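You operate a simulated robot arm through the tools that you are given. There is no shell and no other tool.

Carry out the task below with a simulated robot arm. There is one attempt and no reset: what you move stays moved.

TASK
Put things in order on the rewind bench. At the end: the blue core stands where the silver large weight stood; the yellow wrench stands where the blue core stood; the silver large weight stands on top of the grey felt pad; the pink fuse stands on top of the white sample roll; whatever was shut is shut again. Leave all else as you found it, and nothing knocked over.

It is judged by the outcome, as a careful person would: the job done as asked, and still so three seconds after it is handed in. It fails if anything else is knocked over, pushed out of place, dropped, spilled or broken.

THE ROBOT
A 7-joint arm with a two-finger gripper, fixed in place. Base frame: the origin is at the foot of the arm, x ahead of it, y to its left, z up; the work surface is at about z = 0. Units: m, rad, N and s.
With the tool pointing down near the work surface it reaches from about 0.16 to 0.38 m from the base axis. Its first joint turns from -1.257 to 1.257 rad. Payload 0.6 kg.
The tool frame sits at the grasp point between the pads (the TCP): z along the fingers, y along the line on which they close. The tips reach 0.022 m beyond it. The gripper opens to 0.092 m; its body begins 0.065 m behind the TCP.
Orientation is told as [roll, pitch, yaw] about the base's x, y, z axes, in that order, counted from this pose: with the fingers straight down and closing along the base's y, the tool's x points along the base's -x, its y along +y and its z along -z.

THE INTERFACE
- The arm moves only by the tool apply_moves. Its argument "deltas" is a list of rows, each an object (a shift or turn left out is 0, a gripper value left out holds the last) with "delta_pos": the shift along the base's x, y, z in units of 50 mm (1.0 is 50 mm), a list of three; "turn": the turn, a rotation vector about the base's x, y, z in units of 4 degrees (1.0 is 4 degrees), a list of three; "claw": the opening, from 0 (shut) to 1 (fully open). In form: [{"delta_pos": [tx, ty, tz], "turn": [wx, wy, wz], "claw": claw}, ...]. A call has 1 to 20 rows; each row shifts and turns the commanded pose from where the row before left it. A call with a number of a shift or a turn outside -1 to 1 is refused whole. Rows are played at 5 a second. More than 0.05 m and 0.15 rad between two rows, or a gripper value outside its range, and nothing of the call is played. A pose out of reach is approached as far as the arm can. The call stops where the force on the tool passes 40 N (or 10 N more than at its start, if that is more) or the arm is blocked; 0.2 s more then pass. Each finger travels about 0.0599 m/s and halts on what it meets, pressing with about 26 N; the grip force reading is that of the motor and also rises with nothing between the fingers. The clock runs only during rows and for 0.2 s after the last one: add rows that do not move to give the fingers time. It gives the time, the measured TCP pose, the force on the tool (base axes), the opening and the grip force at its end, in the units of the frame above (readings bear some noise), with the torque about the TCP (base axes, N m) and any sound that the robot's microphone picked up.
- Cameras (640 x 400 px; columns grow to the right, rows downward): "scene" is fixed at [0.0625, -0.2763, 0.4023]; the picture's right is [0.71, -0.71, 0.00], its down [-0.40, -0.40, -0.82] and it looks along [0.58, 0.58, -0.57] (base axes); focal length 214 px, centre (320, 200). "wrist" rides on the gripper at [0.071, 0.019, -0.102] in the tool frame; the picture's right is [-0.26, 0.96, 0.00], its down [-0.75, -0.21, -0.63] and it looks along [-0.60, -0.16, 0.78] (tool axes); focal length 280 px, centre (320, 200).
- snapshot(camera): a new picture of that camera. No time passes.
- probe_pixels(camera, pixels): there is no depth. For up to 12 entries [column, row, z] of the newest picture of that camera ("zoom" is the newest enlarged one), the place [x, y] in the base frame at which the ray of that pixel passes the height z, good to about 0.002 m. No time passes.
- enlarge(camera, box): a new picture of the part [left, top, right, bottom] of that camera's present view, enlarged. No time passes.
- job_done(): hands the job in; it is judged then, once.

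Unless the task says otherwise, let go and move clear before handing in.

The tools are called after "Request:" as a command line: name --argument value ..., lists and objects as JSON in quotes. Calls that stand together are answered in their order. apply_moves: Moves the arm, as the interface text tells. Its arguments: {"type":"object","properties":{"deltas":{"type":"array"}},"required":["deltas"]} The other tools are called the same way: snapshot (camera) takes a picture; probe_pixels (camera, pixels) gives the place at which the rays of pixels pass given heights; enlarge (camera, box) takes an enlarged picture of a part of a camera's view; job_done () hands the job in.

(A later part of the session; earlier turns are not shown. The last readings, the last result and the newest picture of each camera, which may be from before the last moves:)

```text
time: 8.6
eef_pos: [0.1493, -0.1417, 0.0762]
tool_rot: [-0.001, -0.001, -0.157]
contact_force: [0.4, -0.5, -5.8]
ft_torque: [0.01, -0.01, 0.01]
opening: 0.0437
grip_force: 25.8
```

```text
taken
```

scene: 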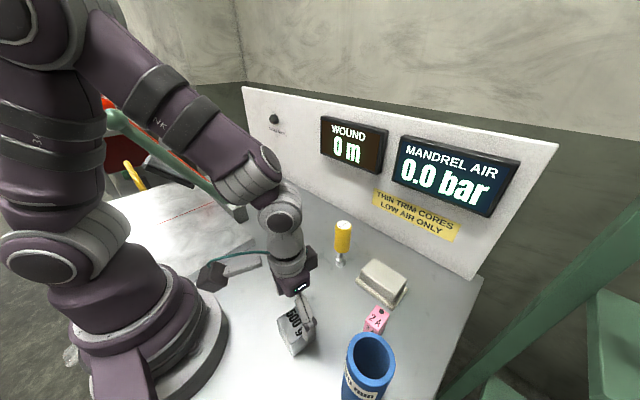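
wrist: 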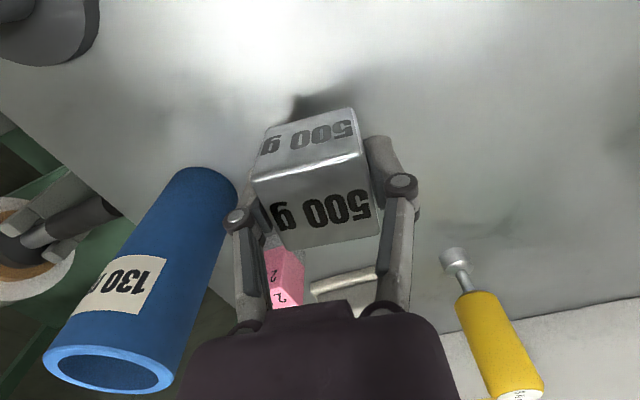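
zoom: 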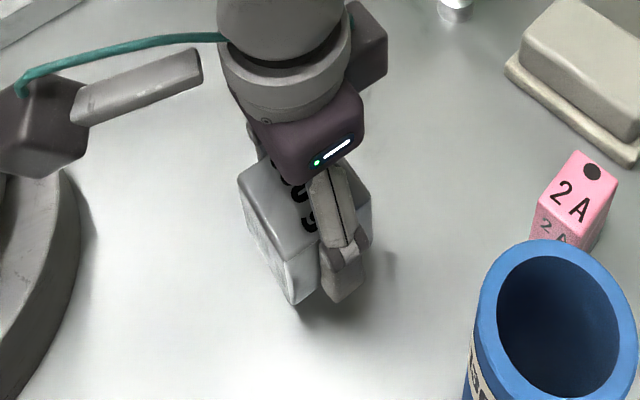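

The weight is lifted (load ≈5.8 N) and I see nothing beneath yet. I'll raise it further and move it aside a little in +y, then examine the spot.

Request:
apply_moves --deltas '[{"delta_pos": [0, 0, 0.6]}, {"delta_pos": [0, 0, 0.8]}, {"delta_pos": [0, 0, 0.8]}, {"delta_pos": [0.3, 0.5, 0.5]}, {"delta_pos": [0.5, 0.5, 0]}, {"delta_pos": [0.5, 0.5, 0]}, {"delta_pos": [0, 0, 0]}]'

Request:
snapshot --camera "scene"

Request:
enlarge --camera "scene" --box '[250, 290, 350, 370]'

Request:
snapshot --camera "wrist"

```text
time: 10.2
eef_pos: [0.2159, -0.0661, 0.2101]
tool_rot: [-0.001, 0.001, -0.155]
contact_force: [0.0, -0.1, -4.2]
ft_torque: [0.0, -0.02, -0.01]
opening: 0.0438
grip_force: 25.8
```

```text
taken
```

scene: 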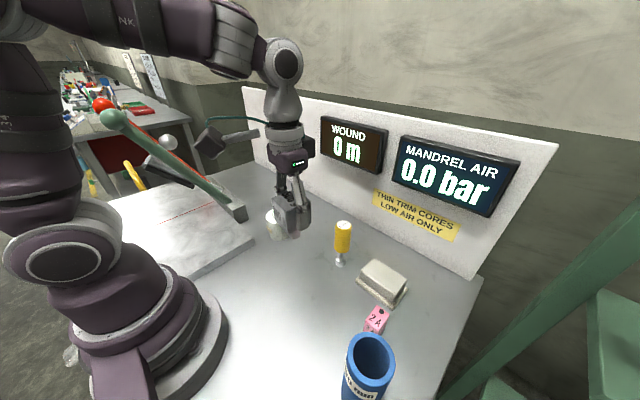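

```text
5.00 times, centred on (300, 330) of scene
```

zoom: 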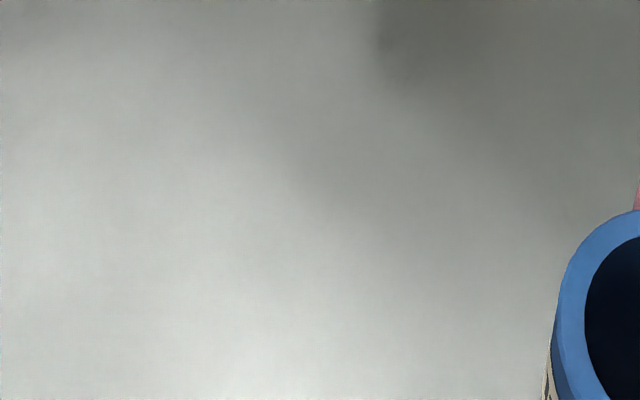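

```text
taken
```

wrist: 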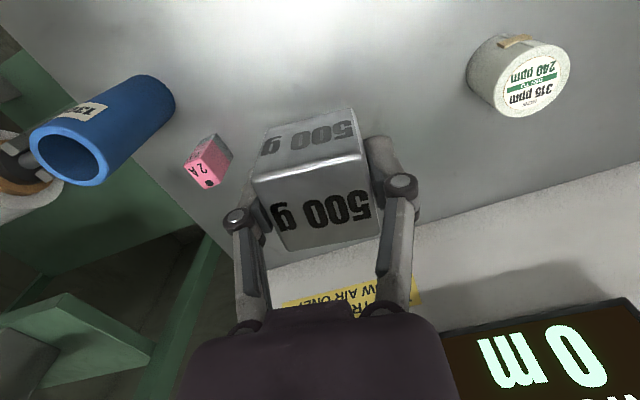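

The spot on the bench is bare, so the weight itself must have something attached below. At scene (290,220) I notice a faint shape hanging below the held weight; zooming in.

Request:
enlarge --camera "scene" --box '[255, 170, 335, 250]'

Request:
enlarge --camera "wrist" --box '[220, 80, 420, 270]'

```text
5.00 times, centred on (295, 210) of scene
```

zoom: 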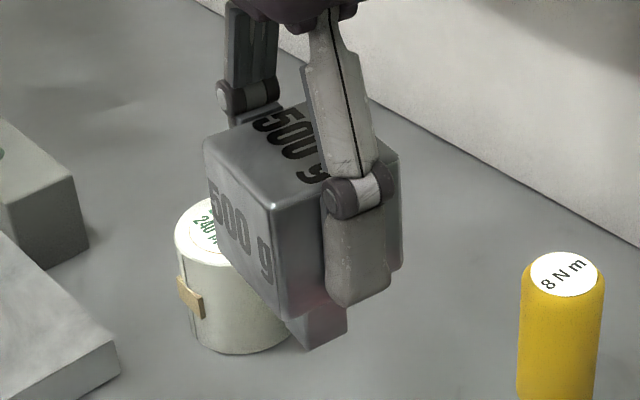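

```text
2.11 times, centred on (320, 175) of wrist
```

zoom: 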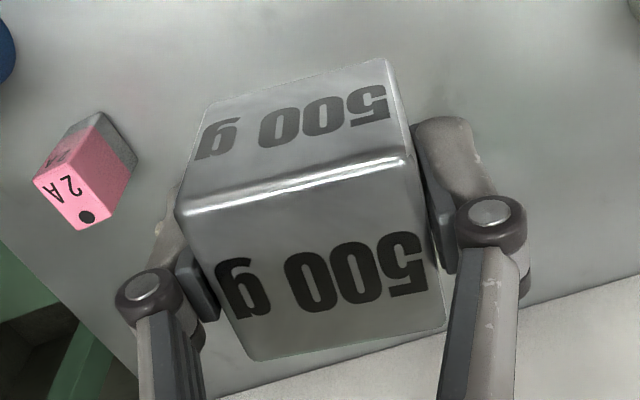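

Now it's clear: the weight has a narrower foot beneath its body (scene zoom corner at (308,350)), so it stood normally on the bench, total height ≈0.075 m. I'll probe the foot's corners to learn its footprint relative to the TCP.

Request:
probe_pixels --camera "zoom" --pixels '[[300, 200, 0.15]]'

Request:
probe_pixels --camera "scene" --pixels '[[292.6, 240.0, 0.1535], [300.4, 236.8, 0.1535], [288, 234.4, 0.1535], [300.4, 231.5, 0.1865], [287.9, 233.6, 0.1865], [310.5, 224, 0.1865], [275, 217, 0.1865]]'

Request:
enlarge --camera "scene" --box '[280, 220, 315, 245]'

```text
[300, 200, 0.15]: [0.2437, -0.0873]
```

```text
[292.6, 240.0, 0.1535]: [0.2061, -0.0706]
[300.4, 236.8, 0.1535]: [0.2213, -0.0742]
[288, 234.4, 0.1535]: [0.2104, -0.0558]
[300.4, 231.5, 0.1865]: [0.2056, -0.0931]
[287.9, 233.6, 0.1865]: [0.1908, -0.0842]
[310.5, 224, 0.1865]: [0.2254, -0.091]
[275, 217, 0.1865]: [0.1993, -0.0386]
```

```text
16.00 times, centred on (298, 232) of scene
```

zoom: 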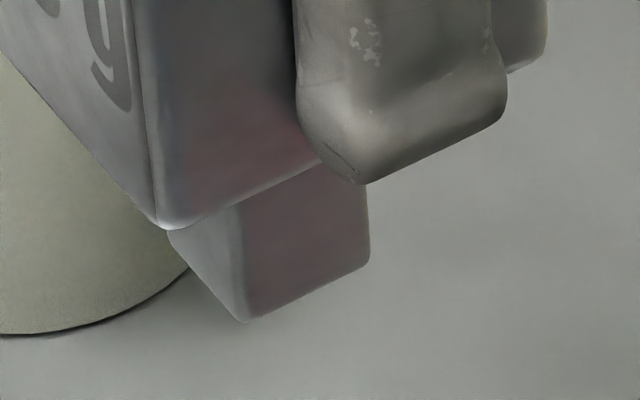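

The foot is ≈16 mm square, centred under the TCP, bottom about 56.5 mm below the TCP. I'll carry the weight at z≈0.21 over to above the pad at about (0.338,-0.174), squaring yaw to the pad on the way.

Request:
apply_moves --deltas '[{"delta_pos": [0.6, -0.54, 0], "turn": [0, 0, 0.45]}, {"delta_pos": [0.6, -0.54, 0], "turn": [0, 0, 0.45]}, {"delta_pos": [0.6, -0.54, 0], "turn": [0, 0, 0.45]}, {"delta_pos": [0.6, -0.54, 0], "turn": [0, 0, 0.45]}, {"delta_pos": [0, 0, 0], "turn": [0, 0, 0.42]}, {"delta_pos": [0, 0, 0]}, {"delta_pos": [0, 0, 0]}]'

Request:
snapshot --camera "wrist"

Request:
snapshot --camera "scene"

```text
time: 11.8
eef_pos: [0.318, -0.1631, 0.2047]
tool_rot: [0.001, 0.0, 0.001]
contact_force: [-0.1, -0.5, -4.5]
ft_torque: [0.02, 0.01, 0.01]
opening: 0.0437
grip_force: 25.6
out of reach, approached as far as the arm can: row 4
```

```text
taken
```

wrist: 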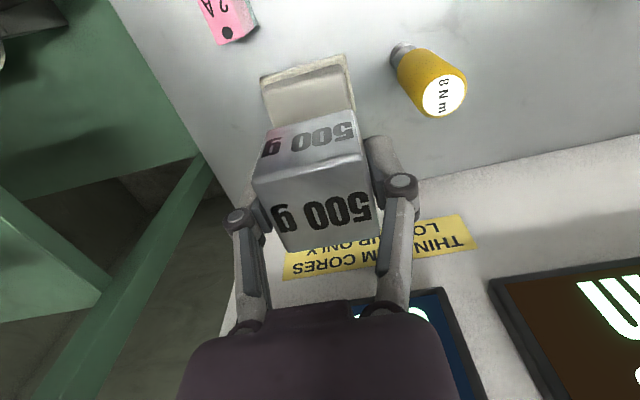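

```text
taken
```

scene: 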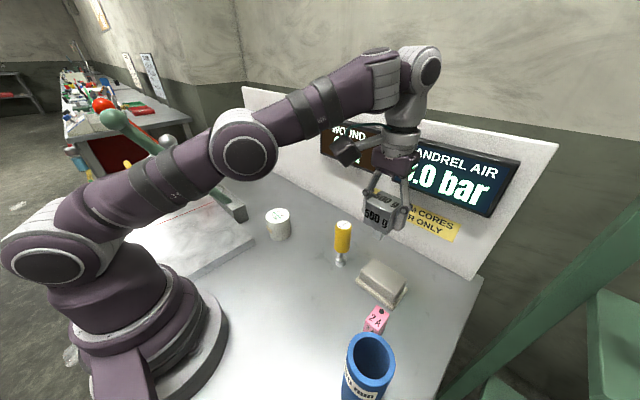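

At z≈0.205 the arm tops out at r≈0.357; reach grows lower down. I'll descend to z≈0.13 (foot ≈0.073, still well above the pad) and re-check the position.

Request:
apply_moves --deltas '[{"delta_pos": [0, 0, -0.5]}, {"delta_pos": [0, 0, -0.5]}, {"delta_pos": [0, 0, -0.5]}, {"delta_pos": [0, 0, 0]}, {"delta_pos": [0, 0, 0]}]'

Request:
snapshot --camera "wrist"

Request:
enlarge --camera "scene" --box '[320, 180, 460, 320]'

```text
time: 13.0
eef_pos: [0.3177, -0.1617, 0.1303]
tool_rot: [0.001, -0.002, 0.0]
contact_force: [0.7, -0.7, -4.4]
ft_torque: [-0.01, 0.02, 0.01]
opening: 0.0439
grip_force: 26.4
```

```text
taken
```

wrist: 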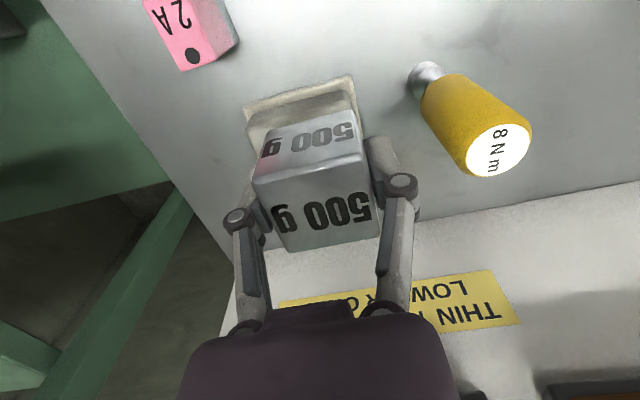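

```text
2.86 times, centred on (390, 250) of scene
```

zoom: 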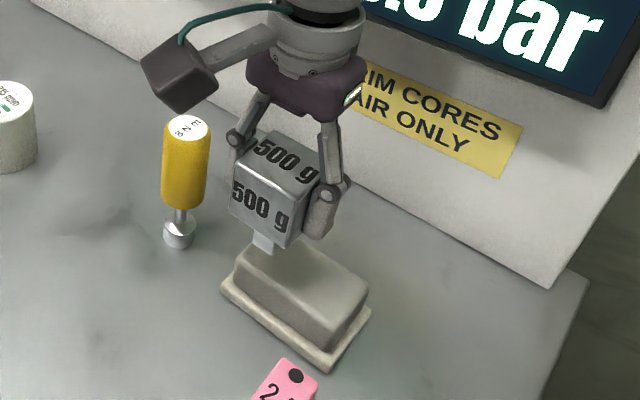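

The commanded pose settled at the reached spot (0.318,-0.162). Now I'll step outward to about (0.337,-0.174) at z≈0.13 and then view alignment of the foot over the pad.

Request:
apply_moves --deltas '[{"delta_pos": [0.2, -0.12, -0.1]}, {"delta_pos": [0.19, -0.12, -0.1]}, {"delta_pos": [0, 0, 0]}, {"delta_pos": [0, 0, 0]}]'

Request:
snapshot --camera "wrist"

Request:
enlarge --camera "scene" --box '[340, 210, 440, 320]'

```text
time: 14.0
eef_pos: [0.3358, -0.1725, 0.1228]
tool_rot: [-0.008, 0.003, 0.004]
contact_force: [0.2, 0.2, -5.1]
ft_torque: [0.03, 0.0, 0.02]
opening: 0.0438
grip_force: 25.9
out of reach, approached as far as the arm can: row 2
```

```text
taken
```

wrist: 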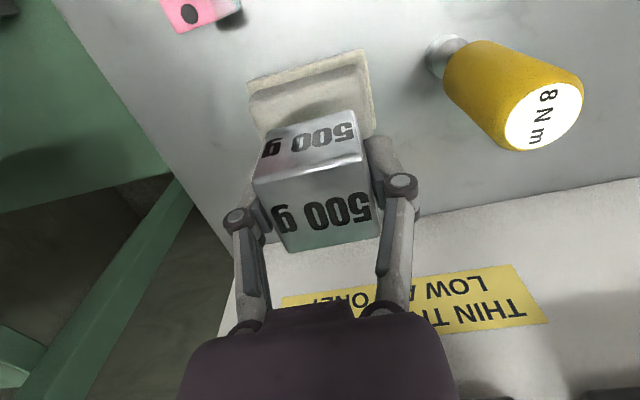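

```text
3.64 times, centred on (390, 265) of scene
```

zoom: 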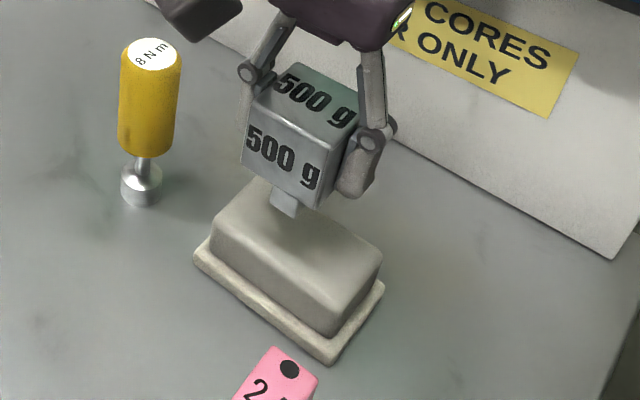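

The foot is over the pad, a bit toward its near side. I'll descend to z≈0.10 (foot ≈0.044, still above the ~0.033 pad top), nudging slightly outward as reach grows.

Request:
apply_moves --deltas '[{"delta_pos": [0, 0, -0.24]}, {"delta_pos": [0, 0, -0.22]}, {"delta_pos": [0.1, -0.06, 0]}, {"delta_pos": [0, 0, 0]}, {"delta_pos": [0, 0, 0]}]'

Request:
enlarge --camera "scene" --box '[340, 220, 430, 320]'

Request:
snapshot --camera "wrist"

```text
time: 15.2
eef_pos: [0.3391, -0.1737, 0.0982]
tool_rot: [0.0, -0.002, -0.002]
contact_force: [1.0, -0.3, -5.6]
ft_torque: [-0.03, 0.02, -0.02]
opening: 0.0437
grip_force: 25.7
```

```text
4.00 times, centred on (385, 270) of scene
```

zoom: 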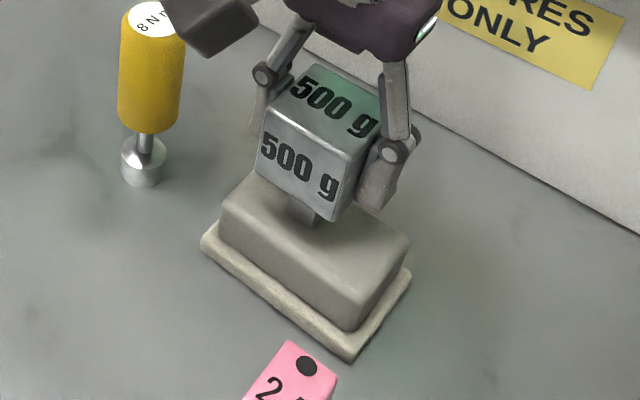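

```text
taken
```

wrist: 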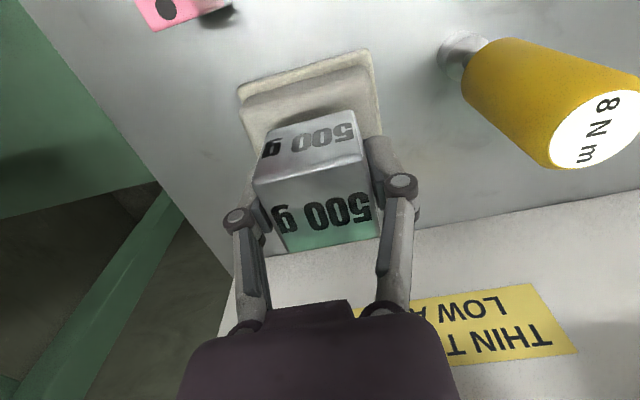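

Position (0.339,-0.174) is good, foot just above the pad. I'll lower in small steps while watching the vertical load for touch-down.

Request:
apply_moves --deltas '[{"delta_pos": [0, 0, -0.05]}, {"delta_pos": [0, 0, -0.05]}, {"delta_pos": [0, 0, 0]}]'

Request:
enlarge --camera "scene" --box '[355, 240, 415, 305]'

```text
time: 16.0
eef_pos: [0.3406, -0.1757, 0.0944]
tool_rot: [0.0, -0.002, -0.001]
contact_force: [2.9, -0.9, 18.9]
ft_torque: [-0.05, -0.29, 0.05]
opening: 0.0439
grip_force: 26.9
```

```text
6.15 times, centred on (385, 272) of scene
```

zoom: 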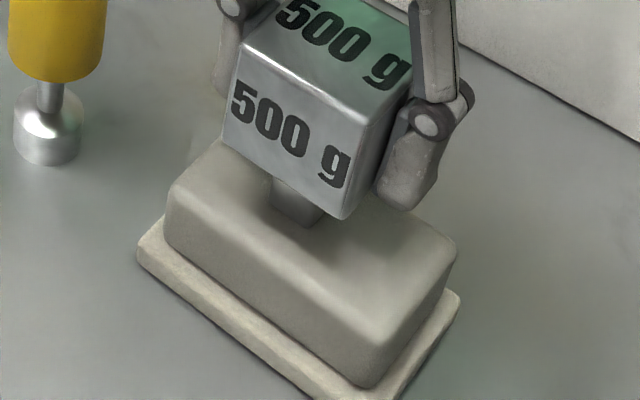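

Touch-down: vertical force +19 N at z≈0.094, so the foot is on the pad. I'll back off about a millimetre to relieve the press before releasing.

Request:
apply_moves --deltas '[{"delta_pos": [0, 0, 0.02]}, {"delta_pos": [0, 0, 0]}]'

```text
time: 16.6
eef_pos: [0.3387, -0.1744, 0.0943]
tool_rot: [0.002, 0.002, -0.001]
contact_force: [2.8, 0.3, 3.9]
ft_torque: [-0.05, -0.22, -0.02]
opening: 0.0439
grip_force: 26.1
```

Press is down to about 4 N net; a touch more relief, then open the fingers slowly while watching.

Request:
apply_moves --deltas '[{"delta_pos": [0, 0, 0.006]}, {"delta_pos": [0, 0, 0]}, {"claw": 0.55}, {"claw": 0.62}, {"claw": 0.68}, {"claw": 0.68}, {"claw": 0.68}]'

Request:
snapshot --camera "wrist"

Request:
enlarge --camera "scene" --box '[340, 220, 430, 320]'

```text
time: 18.2
eef_pos: [0.3396, -0.1742, 0.0951]
tool_rot: [0.0, -0.001, -0.002]
contact_force: [-0.1, -0.7, 0.5]
ft_torque: [0.0, -0.02, 0.01]
opening: 0.0626
grip_force: 0.1
```

```text
taken
```

wrist: 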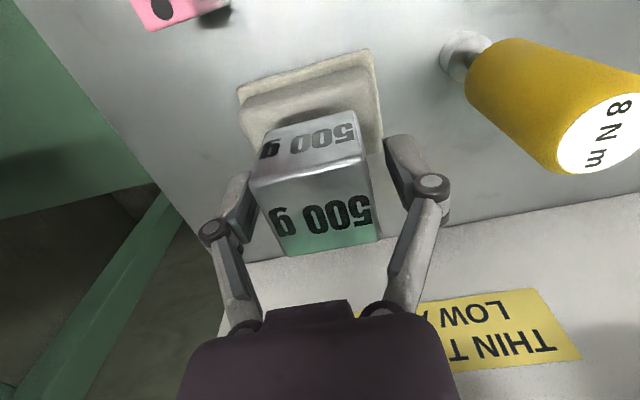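

```text
4.00 times, centred on (385, 270) of scene
```

zoom: 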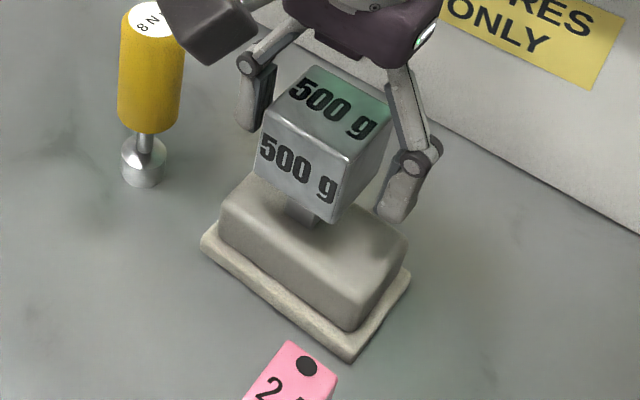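

The weight stands upright on the pad, gripper free (force ≈0). I'll rise, easing back along x only (fingers straddle in y) until the tips clear its top.

Request:
apply_moves --deltas '[{"delta_pos": [0, 0, 0.3]}, {"delta_pos": [-0.05, 0, 0.4]}, {"delta_pos": [-0.15, 0, 0.4]}, {"delta_pos": [-0.25, 0, 0.4]}, {"delta_pos": [-0.4, 0, 0.5]}, {"delta_pos": [-0.6, 0, 0.4]}, {"delta_pos": [0, 0, 0]}]'

Request:
snapshot --camera "scene"

Request:
snapshot --camera "wrist"

```text
time: 19.3
eef_pos: [0.3111, -0.1723, 0.1785]
tool_rot: [0.009, -0.03, 0.008]
contact_force: [26.6, -4.0, -48.2]
ft_torque: [-0.33, -0.47, -0.12]
opening: 0.0628
grip_force: 0.1
out of reach, approached as far as the arm can: row 2
stopped in row 5: the force on the tool passed its limit at 251 N (the readings are from after the stop); the commanded pose is now the measured one
```

```text
taken
```

scene: 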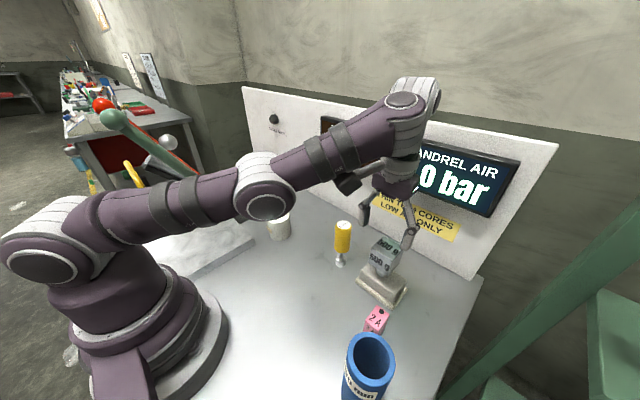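

```text
taken
```

wrist: 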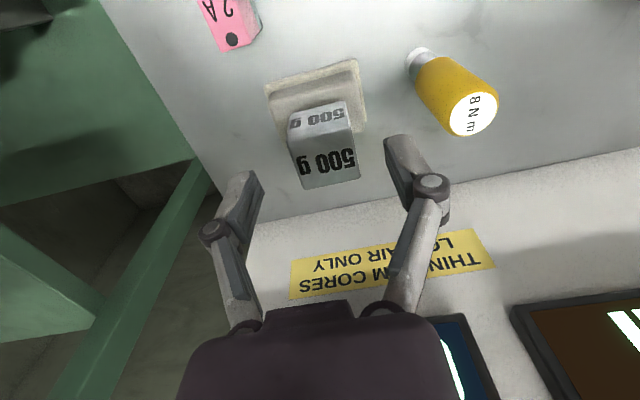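

The move stopped on a high force; the weight still appears to stand on the pad (scene (385,258)). The force may be the wrist camera box touching the forearm (scene (347,180)). I'll zoom in before moving anything.

Request:
enlarge --camera "scene" --box '[310, 100, 450, 220]'

Request:
enlarge --camera "scene" --box '[300, 200, 460, 340]'

Request:
apply_moves --deltas '[{"delta_pos": [0, 0, 0]}]'

```text
3.33 times, centred on (380, 160) of scene
```

zoom: 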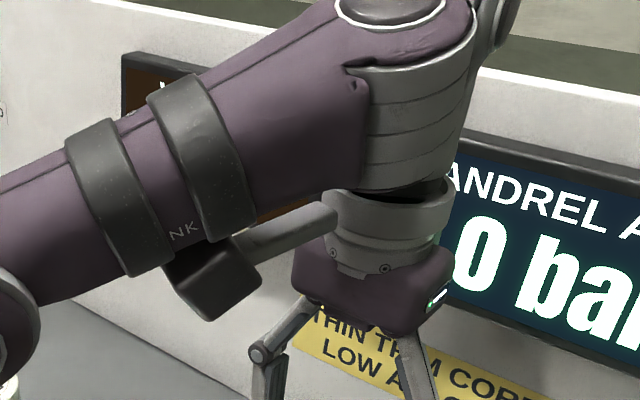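

```text
2.86 times, centred on (380, 270) of scene
```

zoom: 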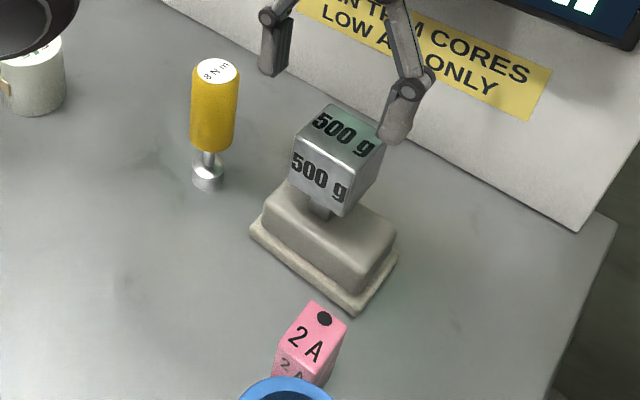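

```text
time: 19.8
eef_pos: [0.3118, -0.1733, 0.1797]
tool_rot: [0.009, -0.032, 0.01]
contact_force: [16.8, -3.4, -31.9]
ft_torque: [-0.1, -0.44, -0.02]
opening: 0.0626
grip_force: 0.0
stopped in row 1: the force on the tool passed its limit at 67 N (the readings are from after the stop); the commanded pose is now the measured one
```

The zoom confirms the wrist-camera box is touching the forearm: after the out-of-reach row the elbow folded downward. Nothing on the bench was touched. I'll back off along the path I came (down and slightly outward, fingers still straddling the weight in y) to relieve the contact.

Request:
apply_moves --deltas '[{"delta_pos": [0.1, 0, -0.2]}, {"delta_pos": [0, 0, 0]}]'

Request:
snapshot --camera "scene"

```text
time: 20.4
eef_pos: [0.3175, -0.1716, 0.1685]
tool_rot: [0.008, -0.027, 0.009]
contact_force: [-0.7, 0.1, 0.3]
ft_torque: [0.02, -0.01, 0.02]
opening: 0.0624
grip_force: 0.1
```

```text
taken
```

scene: 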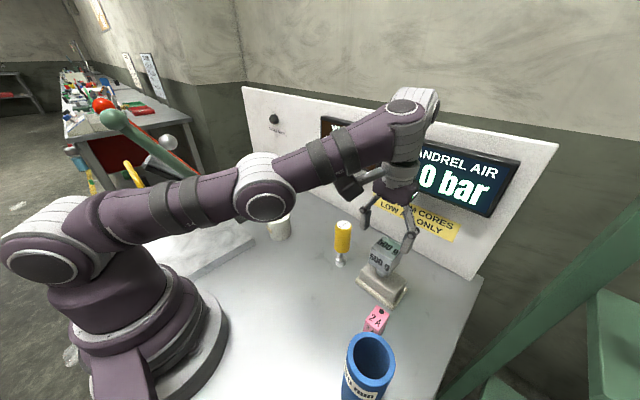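

Contact is relieved. The elbow (262,190) lies below the shoulder–wrist line. I'll straighten the arm by commanding slightly past the reach limit here (tips are already above the weight) and then retreat higher to try to get the elbow up again.

Request:
apply_moves --deltas '[{"delta_pos": [0.2, -0.1, 0.5], "turn": [-0.1, 0.4, -0.1]}, {"delta_pos": [0.2, -0.1, 0.5]}, {"delta_pos": [0, 0, 0]}]'

Request:
snapshot --camera "scene"

```text
time: 21.1
eef_pos: [0.3153, -0.1712, 0.1962]
tool_rot: [0.0, 0.0, 0.0]
contact_force: [0.2, 0.7, 0.9]
ft_torque: [0.02, 0.0, 0.02]
opening: 0.0629
grip_force: 0.1
out of reach, approached as far as the arm can: row 1, 2
```

```text
taken
```

scene: 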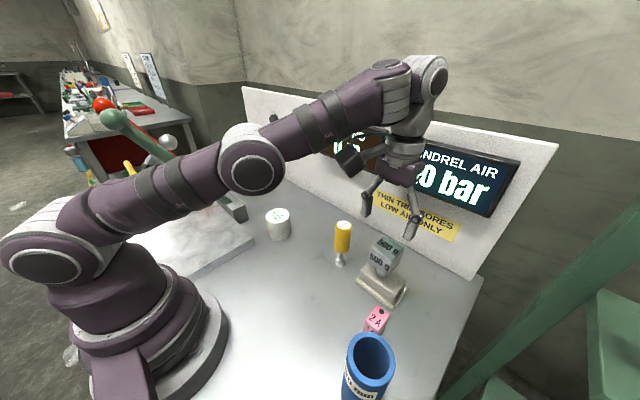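

The arm is straight now. I'll retreat inward a small step and see which way the elbow bends.

Request:
apply_moves --deltas '[{"delta_pos": [-0.15, 0.08, 0.3]}, {"delta_pos": [-0.15, 0.08, 0.2]}, {"delta_pos": [0, 0, 0]}]'

Request:
snapshot --camera "scene"

```text
time: 21.9
eef_pos: [0.3005, -0.1636, 0.2226]
tool_rot: [0.0, 0.0, 0.003]
contact_force: [-0.1, -0.3, -0.2]
ft_torque: [0.0, -0.01, -0.02]
opening: 0.0627
grip_force: 0.0
```

```text
taken
```

scene: 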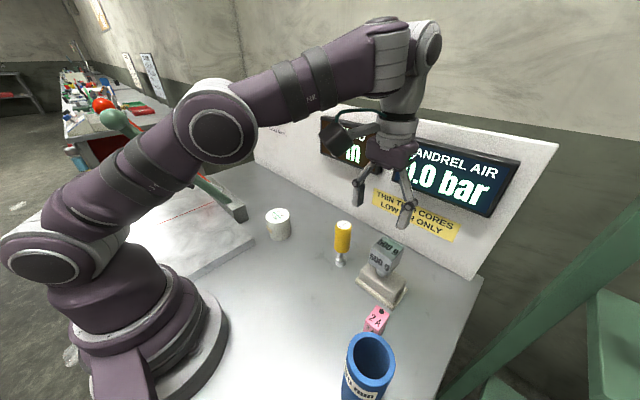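

The elbow is back up (215,130), and the weight stands on the pad. Next is the core: I'll move to hover over it at z≈0.26 to refine its position.

Request:
apply_moves --deltas '[{"delta_pos": [-0.5, -0.1, 0.4], "claw": 0.95}, {"delta_pos": [-0.6, -0.3, 0.2]}, {"delta_pos": [-0.6, -0.5, 0]}, {"delta_pos": [-0.6, -0.5, 0]}, {"delta_pos": [-0.3, -0.23, 0]}, {"delta_pos": [0, 0, 0]}]'

Request:
snapshot --camera "wrist"

Request:
snapshot --camera "scene"

```text
time: 23.4
eef_pos: [0.1694, -0.2457, 0.2516]
tool_rot: [0.002, 0.0, 0.001]
contact_force: [-0.4, -0.2, 0.8]
ft_torque: [0.02, 0.01, -0.01]
opening: 0.0873
grip_force: 0.0
```

```text
taken
```

wrist: 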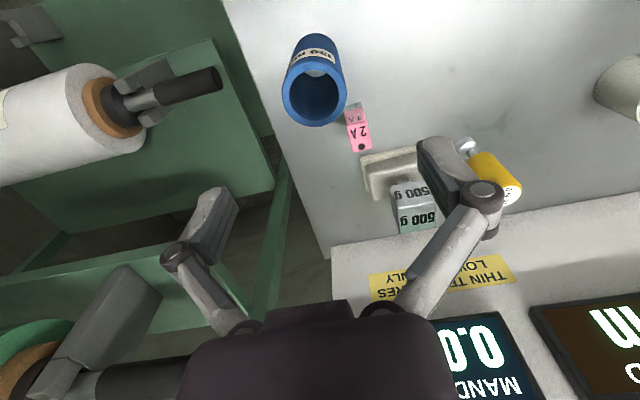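

```text
taken
```

scene: 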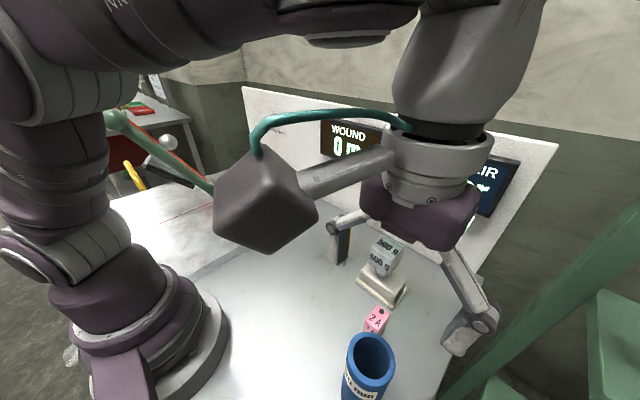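

The core is at wrist (315,85). I'll zoom in to read its rim, base and interior.

Request:
enlarge --camera "wrist" --box '[260, 20, 400, 160]'

Request:
enlarge --camera "wrist" --box '[340, 90, 460, 240]'

```text
2.86 times, centred on (330, 90) of wrist
```

zoom: 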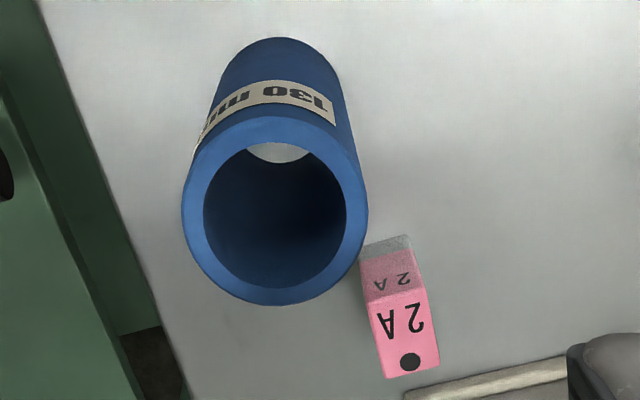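

```text
2.67 times, centred on (400, 165) of wrist
```

zoom: 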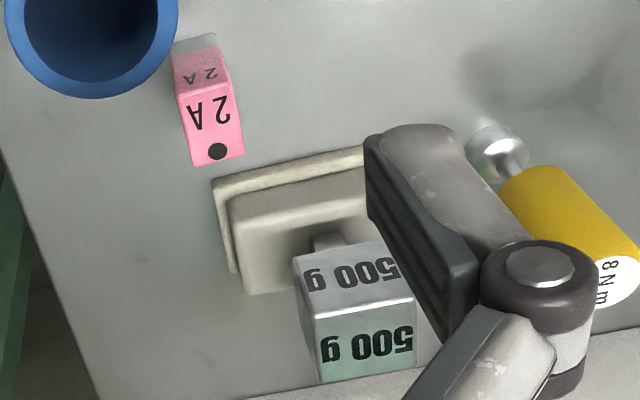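

The core is an open tube; rim centre reads (314.2,93.9) and base centre ≈(316,55). Probing both from here plus the scene rim centre.

Request:
probe_pixels --camera "wrist" --pixels '[[314.2, 93.9, 0.11], [314.2, 93.9, 0.12], [314.2, 93.9, 0.13], [316, 55, 0.0], [281.7, 92, 0.13], [346.8, 96, 0.13], [316, 34, 0.0], [293, 59, 0.0], [338, 53, 0.0]]'

Request:
probe_pixels --camera "scene" --pixels '[[370.8, 359.3, 0.11], [370.8, 359.3, 0.12], [370.8, 359.3, 0.13], [347.6, 354, 0.13], [395.2, 364, 0.13]]'

```text
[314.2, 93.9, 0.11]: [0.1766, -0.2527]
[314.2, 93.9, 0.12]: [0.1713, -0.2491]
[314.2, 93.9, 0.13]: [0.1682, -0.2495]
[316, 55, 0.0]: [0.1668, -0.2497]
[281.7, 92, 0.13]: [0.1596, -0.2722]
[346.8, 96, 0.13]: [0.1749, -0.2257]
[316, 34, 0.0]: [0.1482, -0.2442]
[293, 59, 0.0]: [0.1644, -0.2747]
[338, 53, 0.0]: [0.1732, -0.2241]
```

```text
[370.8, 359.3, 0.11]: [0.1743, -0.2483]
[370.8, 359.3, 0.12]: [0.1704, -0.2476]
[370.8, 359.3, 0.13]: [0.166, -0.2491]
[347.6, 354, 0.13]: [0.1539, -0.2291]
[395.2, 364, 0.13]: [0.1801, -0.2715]
```

Core: centre (0.168,-0.2495), OD ≈50 mm, height 0.13. I'll descend to z≈0.16, check the straddle, then on to grip height 0.085.

Request:
apply_moves --deltas '[{"delta_pos": [-0.03, -0.08, -0.6]}, {"delta_pos": [0, 0, -0.6]}, {"delta_pos": [0, 0, -0.6]}, {"delta_pos": [0, 0, 0]}]'

Request:
snapshot --camera "wrist"

Request:
snapshot --camera "scene"

```text
time: 24.4
eef_pos: [0.1689, -0.2491, 0.1618]
tool_rot: [0.002, 0.001, 0.001]
contact_force: [0.2, 0.4, 0.7]
ft_torque: [0.01, 0.0, 0.04]
opening: 0.0873
grip_force: 0.2
```

```text
taken
```

wrist: 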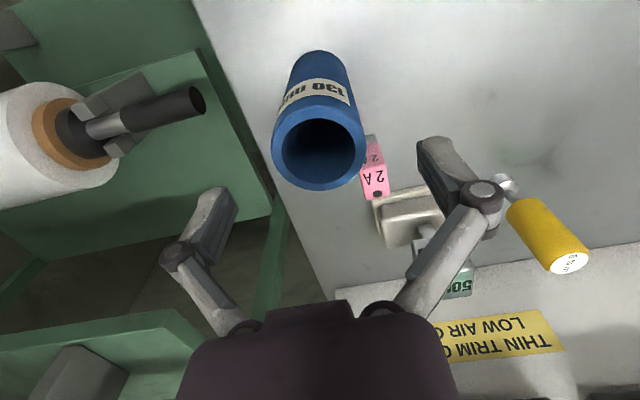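

```text
taken
```

scene: 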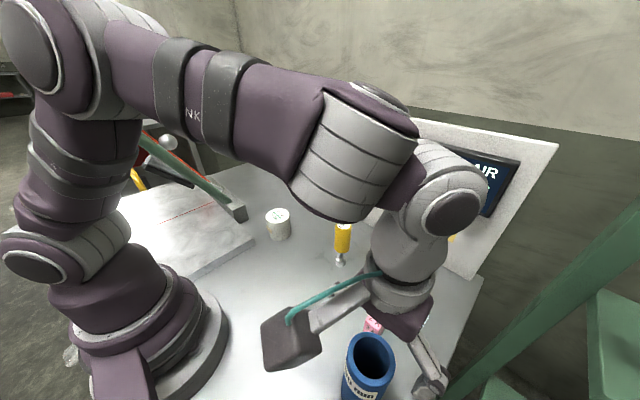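

The rim (318,145) is centred between the fingers. Descending to grip height.

Request:
apply_moves --deltas '[{"delta_pos": [0, 0, -0.5]}, {"delta_pos": [0, 0, -0.5]}, {"delta_pos": [0, 0, -0.5]}, {"delta_pos": [0, 0, 0]}]'

Request:
snapshot --camera "wrist"

Request:
snapshot --camera "scene"

```text
time: 25.4
eef_pos: [0.1688, -0.2487, 0.0878]
tool_rot: [0.003, 0.0, 0.003]
contact_force: [0.2, -0.3, 0.6]
ft_torque: [0.02, 0.03, -0.02]
opening: 0.0874
grip_force: 0.0
```

```text
taken
```

wrist: 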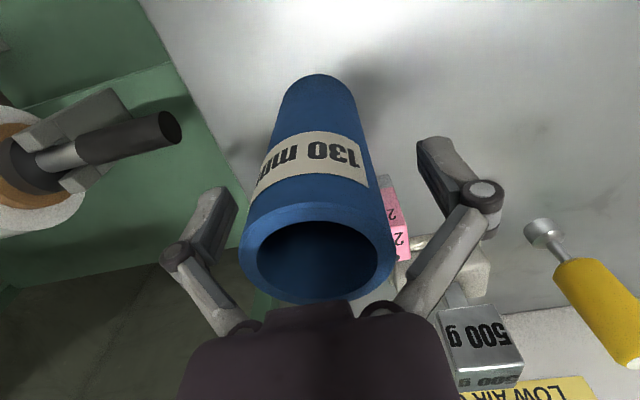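

```text
taken
```

scene: 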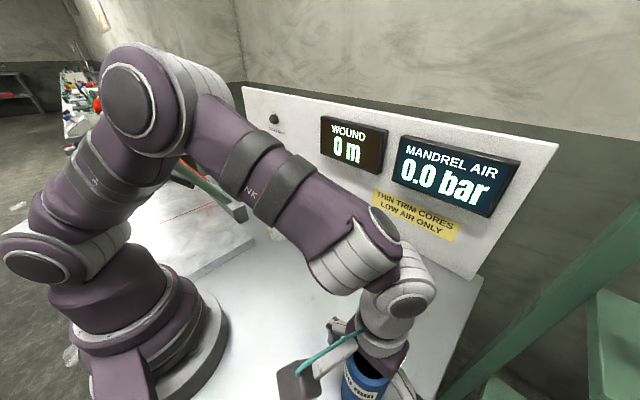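

The core stands between the open fingers with clearance on both sides. Closing on it.

Request:
apply_moves --deltas '[{"claw": 0.7}, {"claw": 0.45}, {"claw": 0.2}, {"claw": 0.0}, {"claw": 0.0}, {"claw": 0.0}]'

Request:
snapshot --camera "wrist"

```text
time: 26.8
eef_pos: [0.1695, -0.2482, 0.0883]
tool_rot: [0.0, -0.002, 0.002]
contact_force: [0.0, -0.8, 16.5]
ft_torque: [0.26, 0.01, -0.01]
opening: 0.0594
grip_force: 26.0
```

```text
taken
```

wrist: 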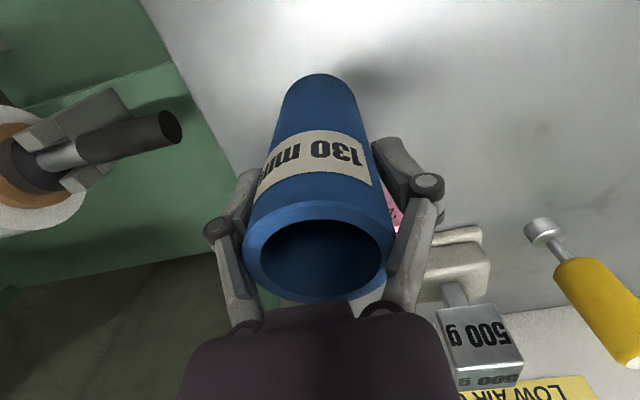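

The fingers stopped at 59 mm though the core is ≈50 mm, with an upward push: the upper links are wedging on the rim rather than the pads gripping. I'll open, rise to TCP z≈0.115 so the rim stays below the knuckles, and re-grip.

Request:
apply_moves --deltas '[{"claw": 0.8}, {"claw": 0.95}, {"claw": 0.95}, {"delta_pos": [0, 0, 0.3]}, {"delta_pos": [0, 0, 0.25]}, {"delta_pos": [0, 0, 0]}]'

Request:
snapshot --camera "wrist"

```text
time: 28.1
eef_pos: [0.1686, -0.2482, 0.1148]
tool_rot: [0.002, -0.001, 0.001]
contact_force: [1.2, 0.6, 0.1]
ft_torque: [0.02, 0.03, -0.01]
opening: 0.0875
grip_force: 0.1
```

```text
taken
```

wrist: 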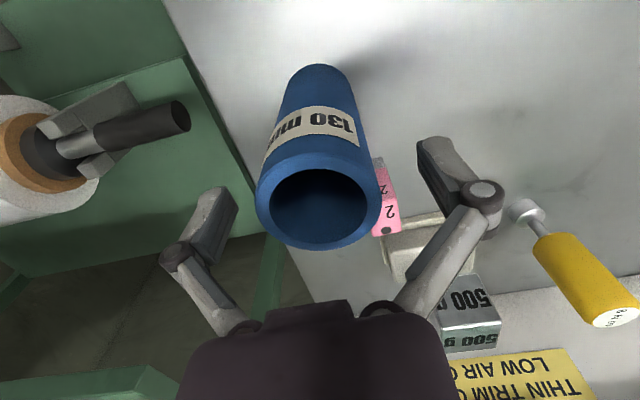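

The core still stands, rim now at (318,205), level with the pads. Closing again.

Request:
apply_moves --deltas '[{"claw": 0.7}, {"claw": 0.5}, {"claw": 0.3}, {"claw": 0.0}, {"claw": 0.0}, {"claw": 0.0}]'

Request:
snapshot --camera "wrist"

```text
time: 29.6
eef_pos: [0.1692, -0.2472, 0.1152]
tool_rot: [0.0, -0.001, 0.0]
contact_force: [0.5, -2.6, 9.6]
ft_torque: [0.08, 0.01, 0.0]
opening: 0.0508
grip_force: 26.1
```

```text
taken
```

wrist: 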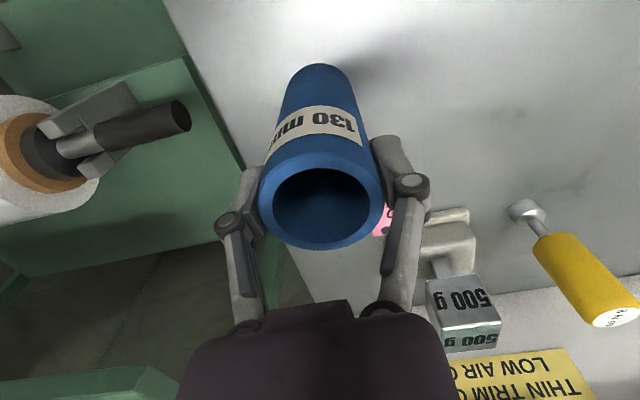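

Now the pads hold the core at 50.8 mm, matching its diameter. Lifting gently.

Request:
apply_moves --deltas '[{"delta_pos": [0, 0, 0.15]}, {"delta_pos": [0, 0, 0.25]}, {"delta_pos": [0, 0, 0]}]'

Request:
snapshot --camera "wrist"

Request:
snapshot --camera "scene"

```text
time: 30.4
eef_pos: [0.1707, -0.2485, 0.1351]
tool_rot: [0.002, 0.0, 0.004]
contact_force: [0.2, -0.6, 0.3]
ft_torque: [0.02, -0.01, 0.01]
opening: 0.051
grip_force: 26.4
```

```text
taken
```

wrist: 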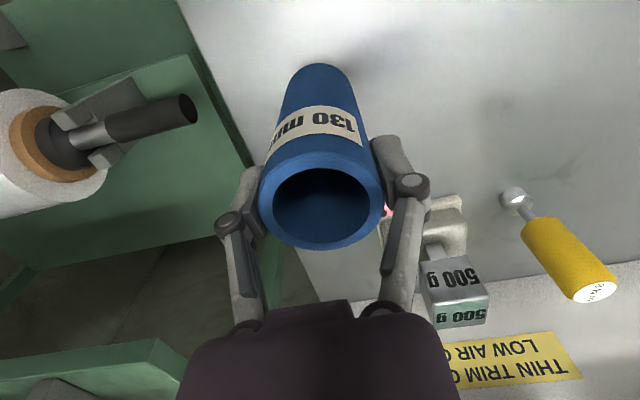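

```text
taken
```

scene: 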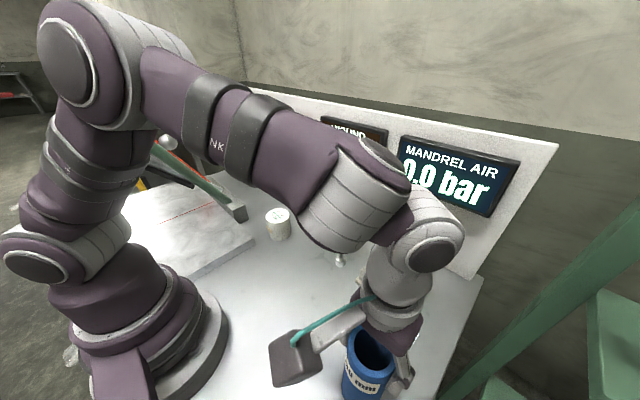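

The core is lifted cleanly. I'll raise it a bit more and carry it in +y to above the weight's old spot (0.150,-0.140), then stop to check.

Request:
apply_moves --deltas '[{"delta_pos": [0, 0, 0.6]}, {"delta_pos": [-0.09, 0.54, 0]}, {"delta_pos": [-0.09, 0.54, 0]}, {"delta_pos": [-0.09, 0.54, 0]}, {"delta_pos": [-0.1, 0.55, 0]}, {"delta_pos": [0, 0, 0]}, {"delta_pos": [0, 0, -0.5]}, {"delta_pos": [0, 0, 0]}]'

Request:
snapshot --camera "wrist"

Request:
snapshot --camera "scene"

```text
time: 32.1
eef_pos: [0.1496, -0.14, 0.1406]
tool_rot: [0.003, -0.001, 0.002]
contact_force: [-0.8, -0.6, -0.6]
ft_torque: [-0.02, 0.02, -0.01]
opening: 0.0513
grip_force: 26.3
```

```text
taken
```

wrist: 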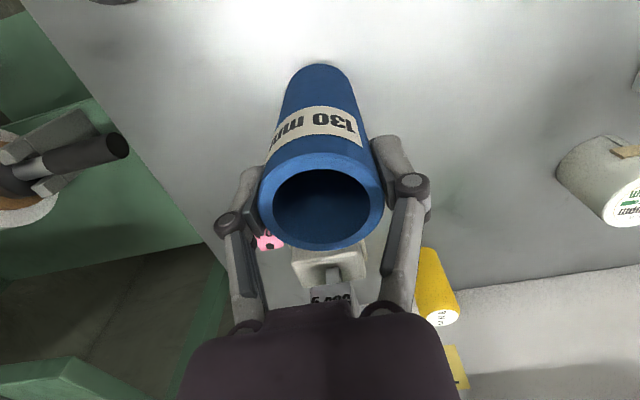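

```text
taken
```

scene: 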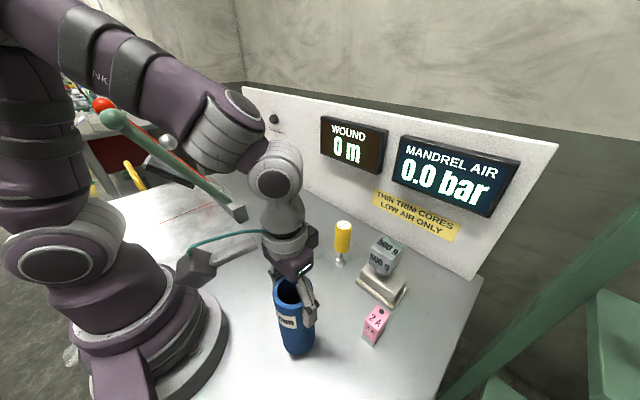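

Core hangs straight above the spot. Lowering toward touch-down at z≈0.115.

Request:
apply_moves --deltas '[{"delta_pos": [0, 0, -0.2]}, {"delta_pos": [0, 0, -0.15]}, {"delta_pos": [0, 0, -0.1]}, {"delta_pos": [0, 0, 0]}]'

Request:
enlarge --camera "scene" --box '[240, 260, 360, 380]'

```text
time: 33.1
eef_pos: [0.1503, -0.1407, 0.1168]
tool_rot: [0.001, -0.001, 0.001]
contact_force: [-0.1, -0.3, -0.4]
ft_torque: [-0.01, -0.03, -0.01]
opening: 0.051
grip_force: 25.5
```

```text
3.33 times, centred on (300, 320) of scene
```

zoom: 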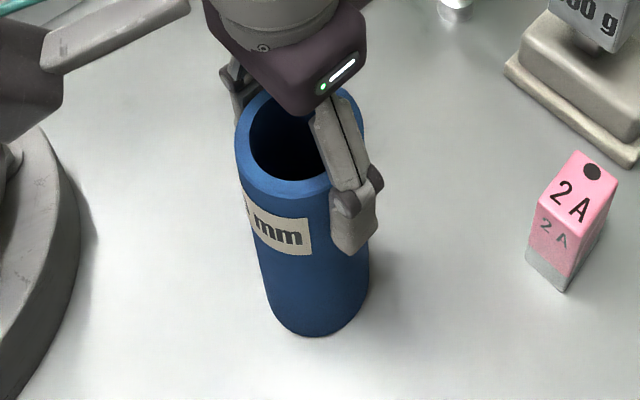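

Not yet in contact (force ≈0) at z≈0.117. Lowering in millimetre steps.

Request:
apply_moves --deltas '[{"delta_pos": [0, 0, -0.02]}, {"delta_pos": [0, 0, -0.02]}, {"delta_pos": [0, 0, 0]}]'

```text
time: 34.0
eef_pos: [0.1502, -0.1401, 0.1153]
tool_rot: [0.001, 0.001, 0.002]
contact_force: [-0.3, 0.1, -0.3]
ft_torque: [-0.01, -0.01, 0.04]
opening: 0.0511
grip_force: 26.6
```

Request:
apply_moves --deltas '[{"delta_pos": [0, 0, -0.02]}, {"delta_pos": [0, 0, -0.01]}, {"delta_pos": [0, 0, 0]}]'

```text
time: 34.8
eef_pos: [0.1509, -0.1409, 0.1137]
tool_rot: [0.002, -0.001, 0.003]
contact_force: [-4.2, -0.3, 24.4]
ft_torque: [-0.02, -0.01, 0.0]
opening: 0.0513
grip_force: 26.2
```

Touched down (24 N). Backing off ~1.3 mm to relieve, then opening.

Request:
apply_moves --deltas '[{"delta_pos": [0, 0, 0.026]}, {"delta_pos": [0, 0, 0]}]'

```text
time: 35.4
eef_pos: [0.1495, -0.1413, 0.1154]
tool_rot: [0.002, 0.001, 0.0]
contact_force: [0.8, -0.3, 0.0]
ft_torque: [0.03, 0.01, 0.0]
opening: 0.0509
grip_force: 26.6
```

Force is zero, the base within a fraction of a millimetre of the bench. Lowering 0.4 mm and releasing slowly.

Request:
apply_moves --deltas '[{"delta_pos": [0, 0, -0.008]}, {"claw": 0.6}, {"claw": 0.7}, {"claw": 0.8}, {"claw": 0.9}, {"claw": 0.9}]'

Request:
snapshot --camera "wrist"

Request:
enlarge --camera "scene" --box '[240, 260, 360, 380]'

```text
time: 36.8
eef_pos: [0.1512, -0.1411, 0.1151]
tool_rot: [0.003, 0.0, 0.002]
contact_force: [0.1, -0.6, 1.3]
ft_torque: [0.02, 0.02, 0.02]
opening: 0.083
grip_force: 0.1
```

```text
taken
```

wrist: 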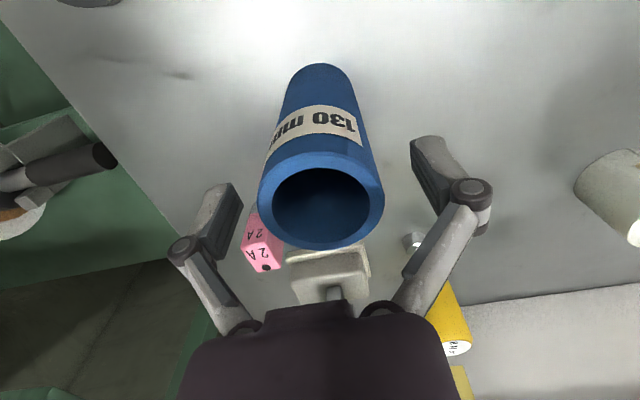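

```text
3.33 times, centred on (300, 320) of scene
```

zoom: 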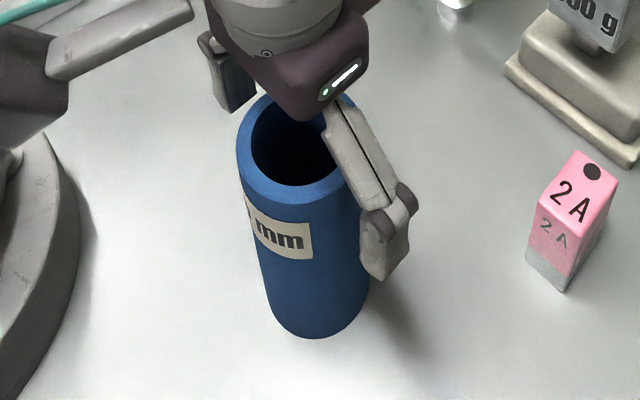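

The core stands upright, free of the fingers. I'll rise straight up, and zoom in on the now fully visible fuse.

Request:
apply_moves --deltas '[{"delta_pos": [0, 0, 0.5]}, {"delta_pos": [0, 0, 0.8]}, {"delta_pos": [0, 0, 0.8]}, {"delta_pos": [0, 0, 0]}]'

Request:
snapshot --camera "scene"

Request:
enlarge --camera "scene" --box '[345, 295, 405, 355]'

Request:
snapshot --camera "wrist"

```text
time: 37.8
eef_pos: [0.1508, -0.1402, 0.2206]
tool_rot: [0.0, -0.001, 0.003]
contact_force: [-0.5, 0.3, -1.1]
ft_torque: [-0.02, 0.0, 0.01]
opening: 0.083
grip_force: 0.1
```

```text
taken
```

scene: 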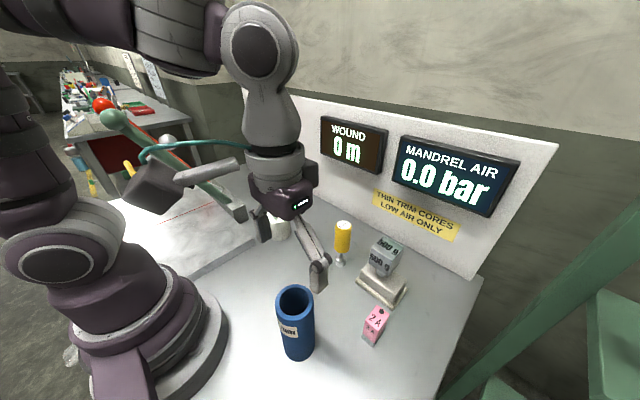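

```text
6.67 times, centred on (375, 325) of scene
```

zoom: 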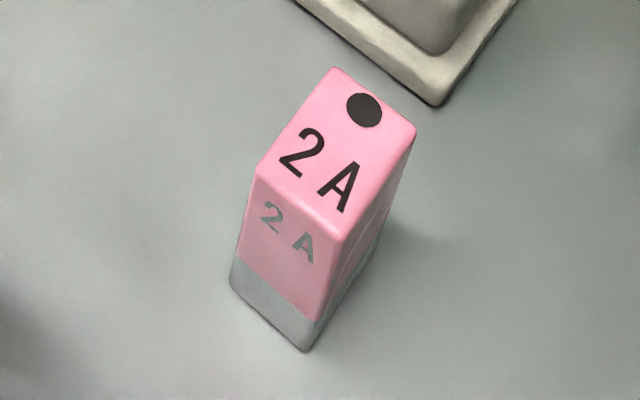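

```text
taken
```

wrist: 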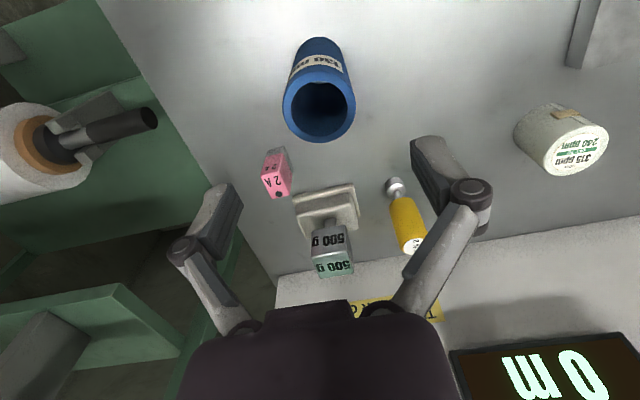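

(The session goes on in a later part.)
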